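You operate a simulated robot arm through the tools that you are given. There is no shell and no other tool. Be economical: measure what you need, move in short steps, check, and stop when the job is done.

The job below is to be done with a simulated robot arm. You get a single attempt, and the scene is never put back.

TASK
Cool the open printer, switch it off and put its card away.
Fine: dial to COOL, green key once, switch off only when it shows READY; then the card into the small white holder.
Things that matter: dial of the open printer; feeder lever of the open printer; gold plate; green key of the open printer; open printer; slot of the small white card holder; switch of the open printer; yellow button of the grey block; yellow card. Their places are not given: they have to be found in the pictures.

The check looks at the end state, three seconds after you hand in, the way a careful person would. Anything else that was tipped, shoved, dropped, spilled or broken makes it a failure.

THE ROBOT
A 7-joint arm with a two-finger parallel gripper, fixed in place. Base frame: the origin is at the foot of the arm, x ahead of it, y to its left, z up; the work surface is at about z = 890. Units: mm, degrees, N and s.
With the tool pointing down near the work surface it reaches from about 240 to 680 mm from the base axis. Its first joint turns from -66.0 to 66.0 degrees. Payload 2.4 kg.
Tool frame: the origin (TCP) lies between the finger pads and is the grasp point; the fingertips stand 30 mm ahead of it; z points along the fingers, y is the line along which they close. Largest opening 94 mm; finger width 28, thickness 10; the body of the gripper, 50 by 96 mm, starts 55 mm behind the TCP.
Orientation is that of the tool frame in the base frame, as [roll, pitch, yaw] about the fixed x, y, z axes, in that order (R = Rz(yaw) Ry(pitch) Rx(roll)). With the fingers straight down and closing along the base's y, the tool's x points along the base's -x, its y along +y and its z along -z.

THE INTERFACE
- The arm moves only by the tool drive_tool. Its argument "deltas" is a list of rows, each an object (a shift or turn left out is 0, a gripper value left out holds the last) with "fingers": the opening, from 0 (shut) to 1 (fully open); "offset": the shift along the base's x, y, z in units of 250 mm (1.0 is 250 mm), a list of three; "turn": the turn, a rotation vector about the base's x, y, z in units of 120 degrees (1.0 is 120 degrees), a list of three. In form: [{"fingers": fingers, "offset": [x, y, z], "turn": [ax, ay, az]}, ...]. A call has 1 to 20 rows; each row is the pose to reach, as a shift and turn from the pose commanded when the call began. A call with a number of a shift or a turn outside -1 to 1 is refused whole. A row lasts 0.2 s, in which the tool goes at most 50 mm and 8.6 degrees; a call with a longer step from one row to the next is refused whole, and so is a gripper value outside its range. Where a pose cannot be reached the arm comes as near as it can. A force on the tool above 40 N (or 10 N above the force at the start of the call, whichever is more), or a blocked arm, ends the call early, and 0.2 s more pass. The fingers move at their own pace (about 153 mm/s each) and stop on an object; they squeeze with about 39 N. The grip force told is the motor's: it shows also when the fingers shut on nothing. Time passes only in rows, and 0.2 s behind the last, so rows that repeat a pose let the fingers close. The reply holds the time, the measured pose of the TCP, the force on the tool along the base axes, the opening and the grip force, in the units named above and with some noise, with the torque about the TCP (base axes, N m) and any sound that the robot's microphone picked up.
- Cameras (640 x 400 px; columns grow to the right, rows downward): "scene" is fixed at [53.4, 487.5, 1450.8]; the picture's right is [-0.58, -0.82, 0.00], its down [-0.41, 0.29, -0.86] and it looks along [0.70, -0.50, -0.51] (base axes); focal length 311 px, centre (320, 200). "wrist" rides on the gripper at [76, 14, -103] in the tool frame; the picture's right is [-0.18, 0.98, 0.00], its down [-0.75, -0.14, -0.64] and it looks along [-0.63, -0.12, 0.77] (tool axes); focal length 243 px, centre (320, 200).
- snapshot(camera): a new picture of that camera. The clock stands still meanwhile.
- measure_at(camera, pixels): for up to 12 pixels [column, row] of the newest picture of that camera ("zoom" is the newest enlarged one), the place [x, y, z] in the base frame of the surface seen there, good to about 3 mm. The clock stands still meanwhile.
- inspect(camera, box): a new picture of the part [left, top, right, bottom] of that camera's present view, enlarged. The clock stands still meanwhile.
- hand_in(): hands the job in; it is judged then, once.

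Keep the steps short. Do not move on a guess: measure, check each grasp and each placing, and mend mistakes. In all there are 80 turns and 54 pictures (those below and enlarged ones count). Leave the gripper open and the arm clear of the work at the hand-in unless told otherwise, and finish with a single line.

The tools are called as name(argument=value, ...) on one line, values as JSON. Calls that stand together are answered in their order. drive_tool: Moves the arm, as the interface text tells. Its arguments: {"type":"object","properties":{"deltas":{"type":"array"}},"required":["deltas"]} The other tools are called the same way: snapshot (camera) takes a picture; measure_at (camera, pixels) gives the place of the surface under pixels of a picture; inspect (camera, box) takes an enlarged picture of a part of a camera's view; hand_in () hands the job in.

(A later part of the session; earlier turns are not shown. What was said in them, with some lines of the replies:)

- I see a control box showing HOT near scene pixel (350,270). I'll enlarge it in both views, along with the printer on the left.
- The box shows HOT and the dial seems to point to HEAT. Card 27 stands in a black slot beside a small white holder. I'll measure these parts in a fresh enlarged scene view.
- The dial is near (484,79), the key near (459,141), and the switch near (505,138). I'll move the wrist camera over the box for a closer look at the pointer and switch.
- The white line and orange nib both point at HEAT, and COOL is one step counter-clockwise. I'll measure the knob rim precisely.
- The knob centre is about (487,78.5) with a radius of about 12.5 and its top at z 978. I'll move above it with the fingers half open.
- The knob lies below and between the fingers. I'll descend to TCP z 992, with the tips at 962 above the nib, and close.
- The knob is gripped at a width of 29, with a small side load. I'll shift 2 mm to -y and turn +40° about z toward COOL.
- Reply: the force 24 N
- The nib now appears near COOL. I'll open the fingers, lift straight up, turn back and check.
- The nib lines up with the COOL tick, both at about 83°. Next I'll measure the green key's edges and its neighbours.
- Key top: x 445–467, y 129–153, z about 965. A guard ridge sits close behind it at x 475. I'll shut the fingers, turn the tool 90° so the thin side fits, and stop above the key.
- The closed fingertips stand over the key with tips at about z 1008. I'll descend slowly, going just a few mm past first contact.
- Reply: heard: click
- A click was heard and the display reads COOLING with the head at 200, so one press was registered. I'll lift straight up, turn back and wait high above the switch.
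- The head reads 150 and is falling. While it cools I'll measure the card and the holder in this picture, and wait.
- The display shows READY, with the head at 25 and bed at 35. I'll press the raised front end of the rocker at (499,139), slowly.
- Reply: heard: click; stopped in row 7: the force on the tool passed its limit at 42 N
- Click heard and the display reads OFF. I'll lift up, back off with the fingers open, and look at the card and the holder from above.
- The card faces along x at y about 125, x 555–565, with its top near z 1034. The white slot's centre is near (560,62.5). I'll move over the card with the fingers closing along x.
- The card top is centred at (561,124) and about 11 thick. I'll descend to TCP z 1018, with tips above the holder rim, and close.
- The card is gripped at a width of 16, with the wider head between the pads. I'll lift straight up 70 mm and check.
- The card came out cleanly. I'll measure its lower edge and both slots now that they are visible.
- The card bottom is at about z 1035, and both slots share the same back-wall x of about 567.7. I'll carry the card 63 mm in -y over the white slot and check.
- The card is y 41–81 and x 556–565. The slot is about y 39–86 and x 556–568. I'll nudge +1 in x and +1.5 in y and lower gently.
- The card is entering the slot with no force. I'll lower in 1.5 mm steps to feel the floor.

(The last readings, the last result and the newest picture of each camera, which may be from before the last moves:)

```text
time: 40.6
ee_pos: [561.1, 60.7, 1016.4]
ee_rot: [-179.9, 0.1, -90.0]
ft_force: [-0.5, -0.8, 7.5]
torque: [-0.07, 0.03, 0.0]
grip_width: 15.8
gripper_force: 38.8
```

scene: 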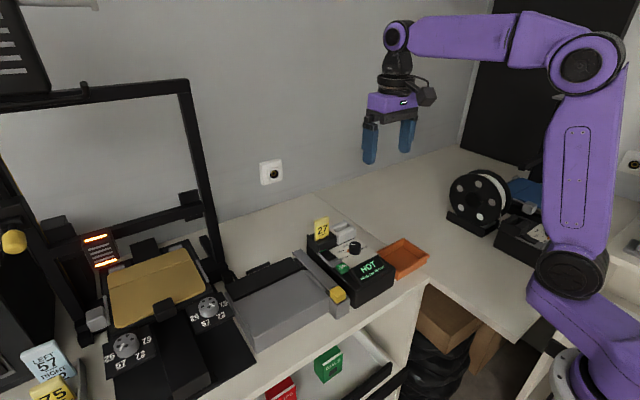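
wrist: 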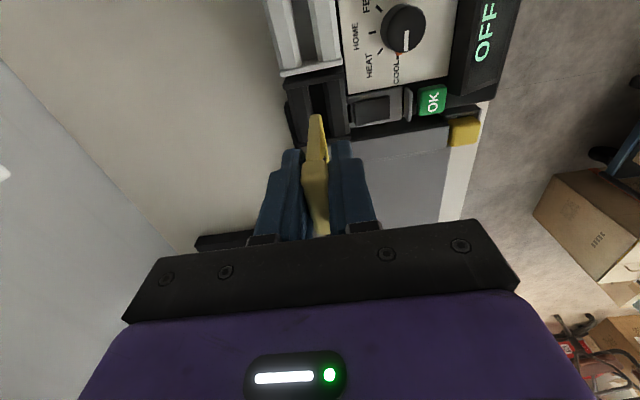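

Contact at 7.5 N, at the same height as it sat in the black holder, so it is seated. I'll open the fingers and lift straight up.

drive_tool(deltas=[{"fingers": 0.45}, {"fingers": 0.45}, {"fingers": 0.45}, {"offset": [0, 0, 0.1]}, {"offset": [0, 0, 0.25]}, {"offset": [0, 0, 0.4]}, {"fingers": 1, "offset": [-0.15, 0, 0.5]}, {"offset": [-0.3, 0, 0.5]}, {"offset": [-0.45, 0, 0.5]}, {"offset": [-0.45, 0, 0.5]}])

inspect(camera="scene", box=[290, 195, 410, 290])

snapshot(camera="scene")

```text
time: 42.8
ee_pos: [447.9, 60.7, 1140.2]
ee_rot: [-180.0, 0.2, -89.9]
ft_force: [1.0, 0.5, 0.1]
torque: [-0.05, -0.02, 0.0]
grip_width: 93.9
gripper_force: 0.0
```

```text
4.21 times, centred on (350, 242) of scene
```

zoom: 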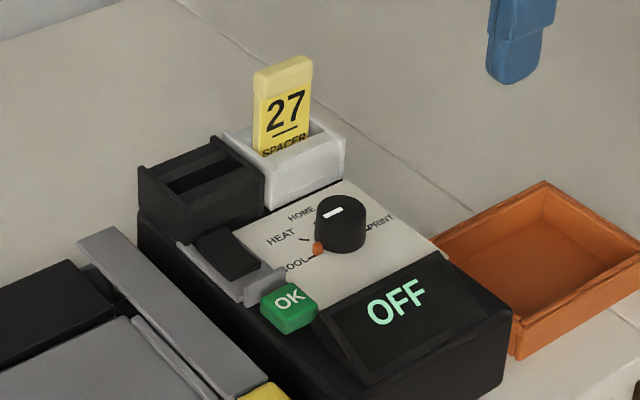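

```text
15 pictures are left
```

scene: 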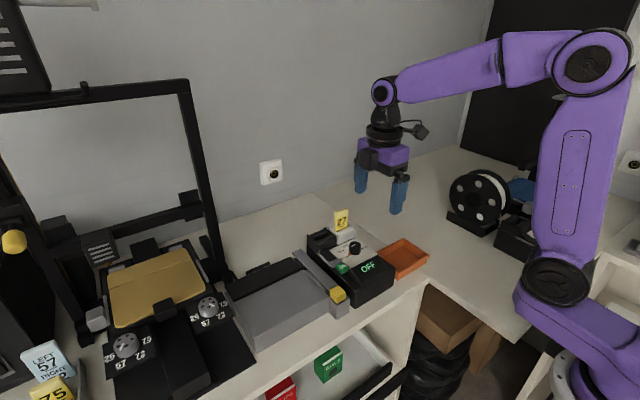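

The card sits upright in the white holder, the dial is at COOL, the display reads OFF, and nothing else has moved. The arm is clear with the gripper open, so I'm handing in.

hand_in()

```text
The job is handed in.
```

The open printer was cooled to READY and switched off, its yellow card is in the small white holder, and the job is handed in.
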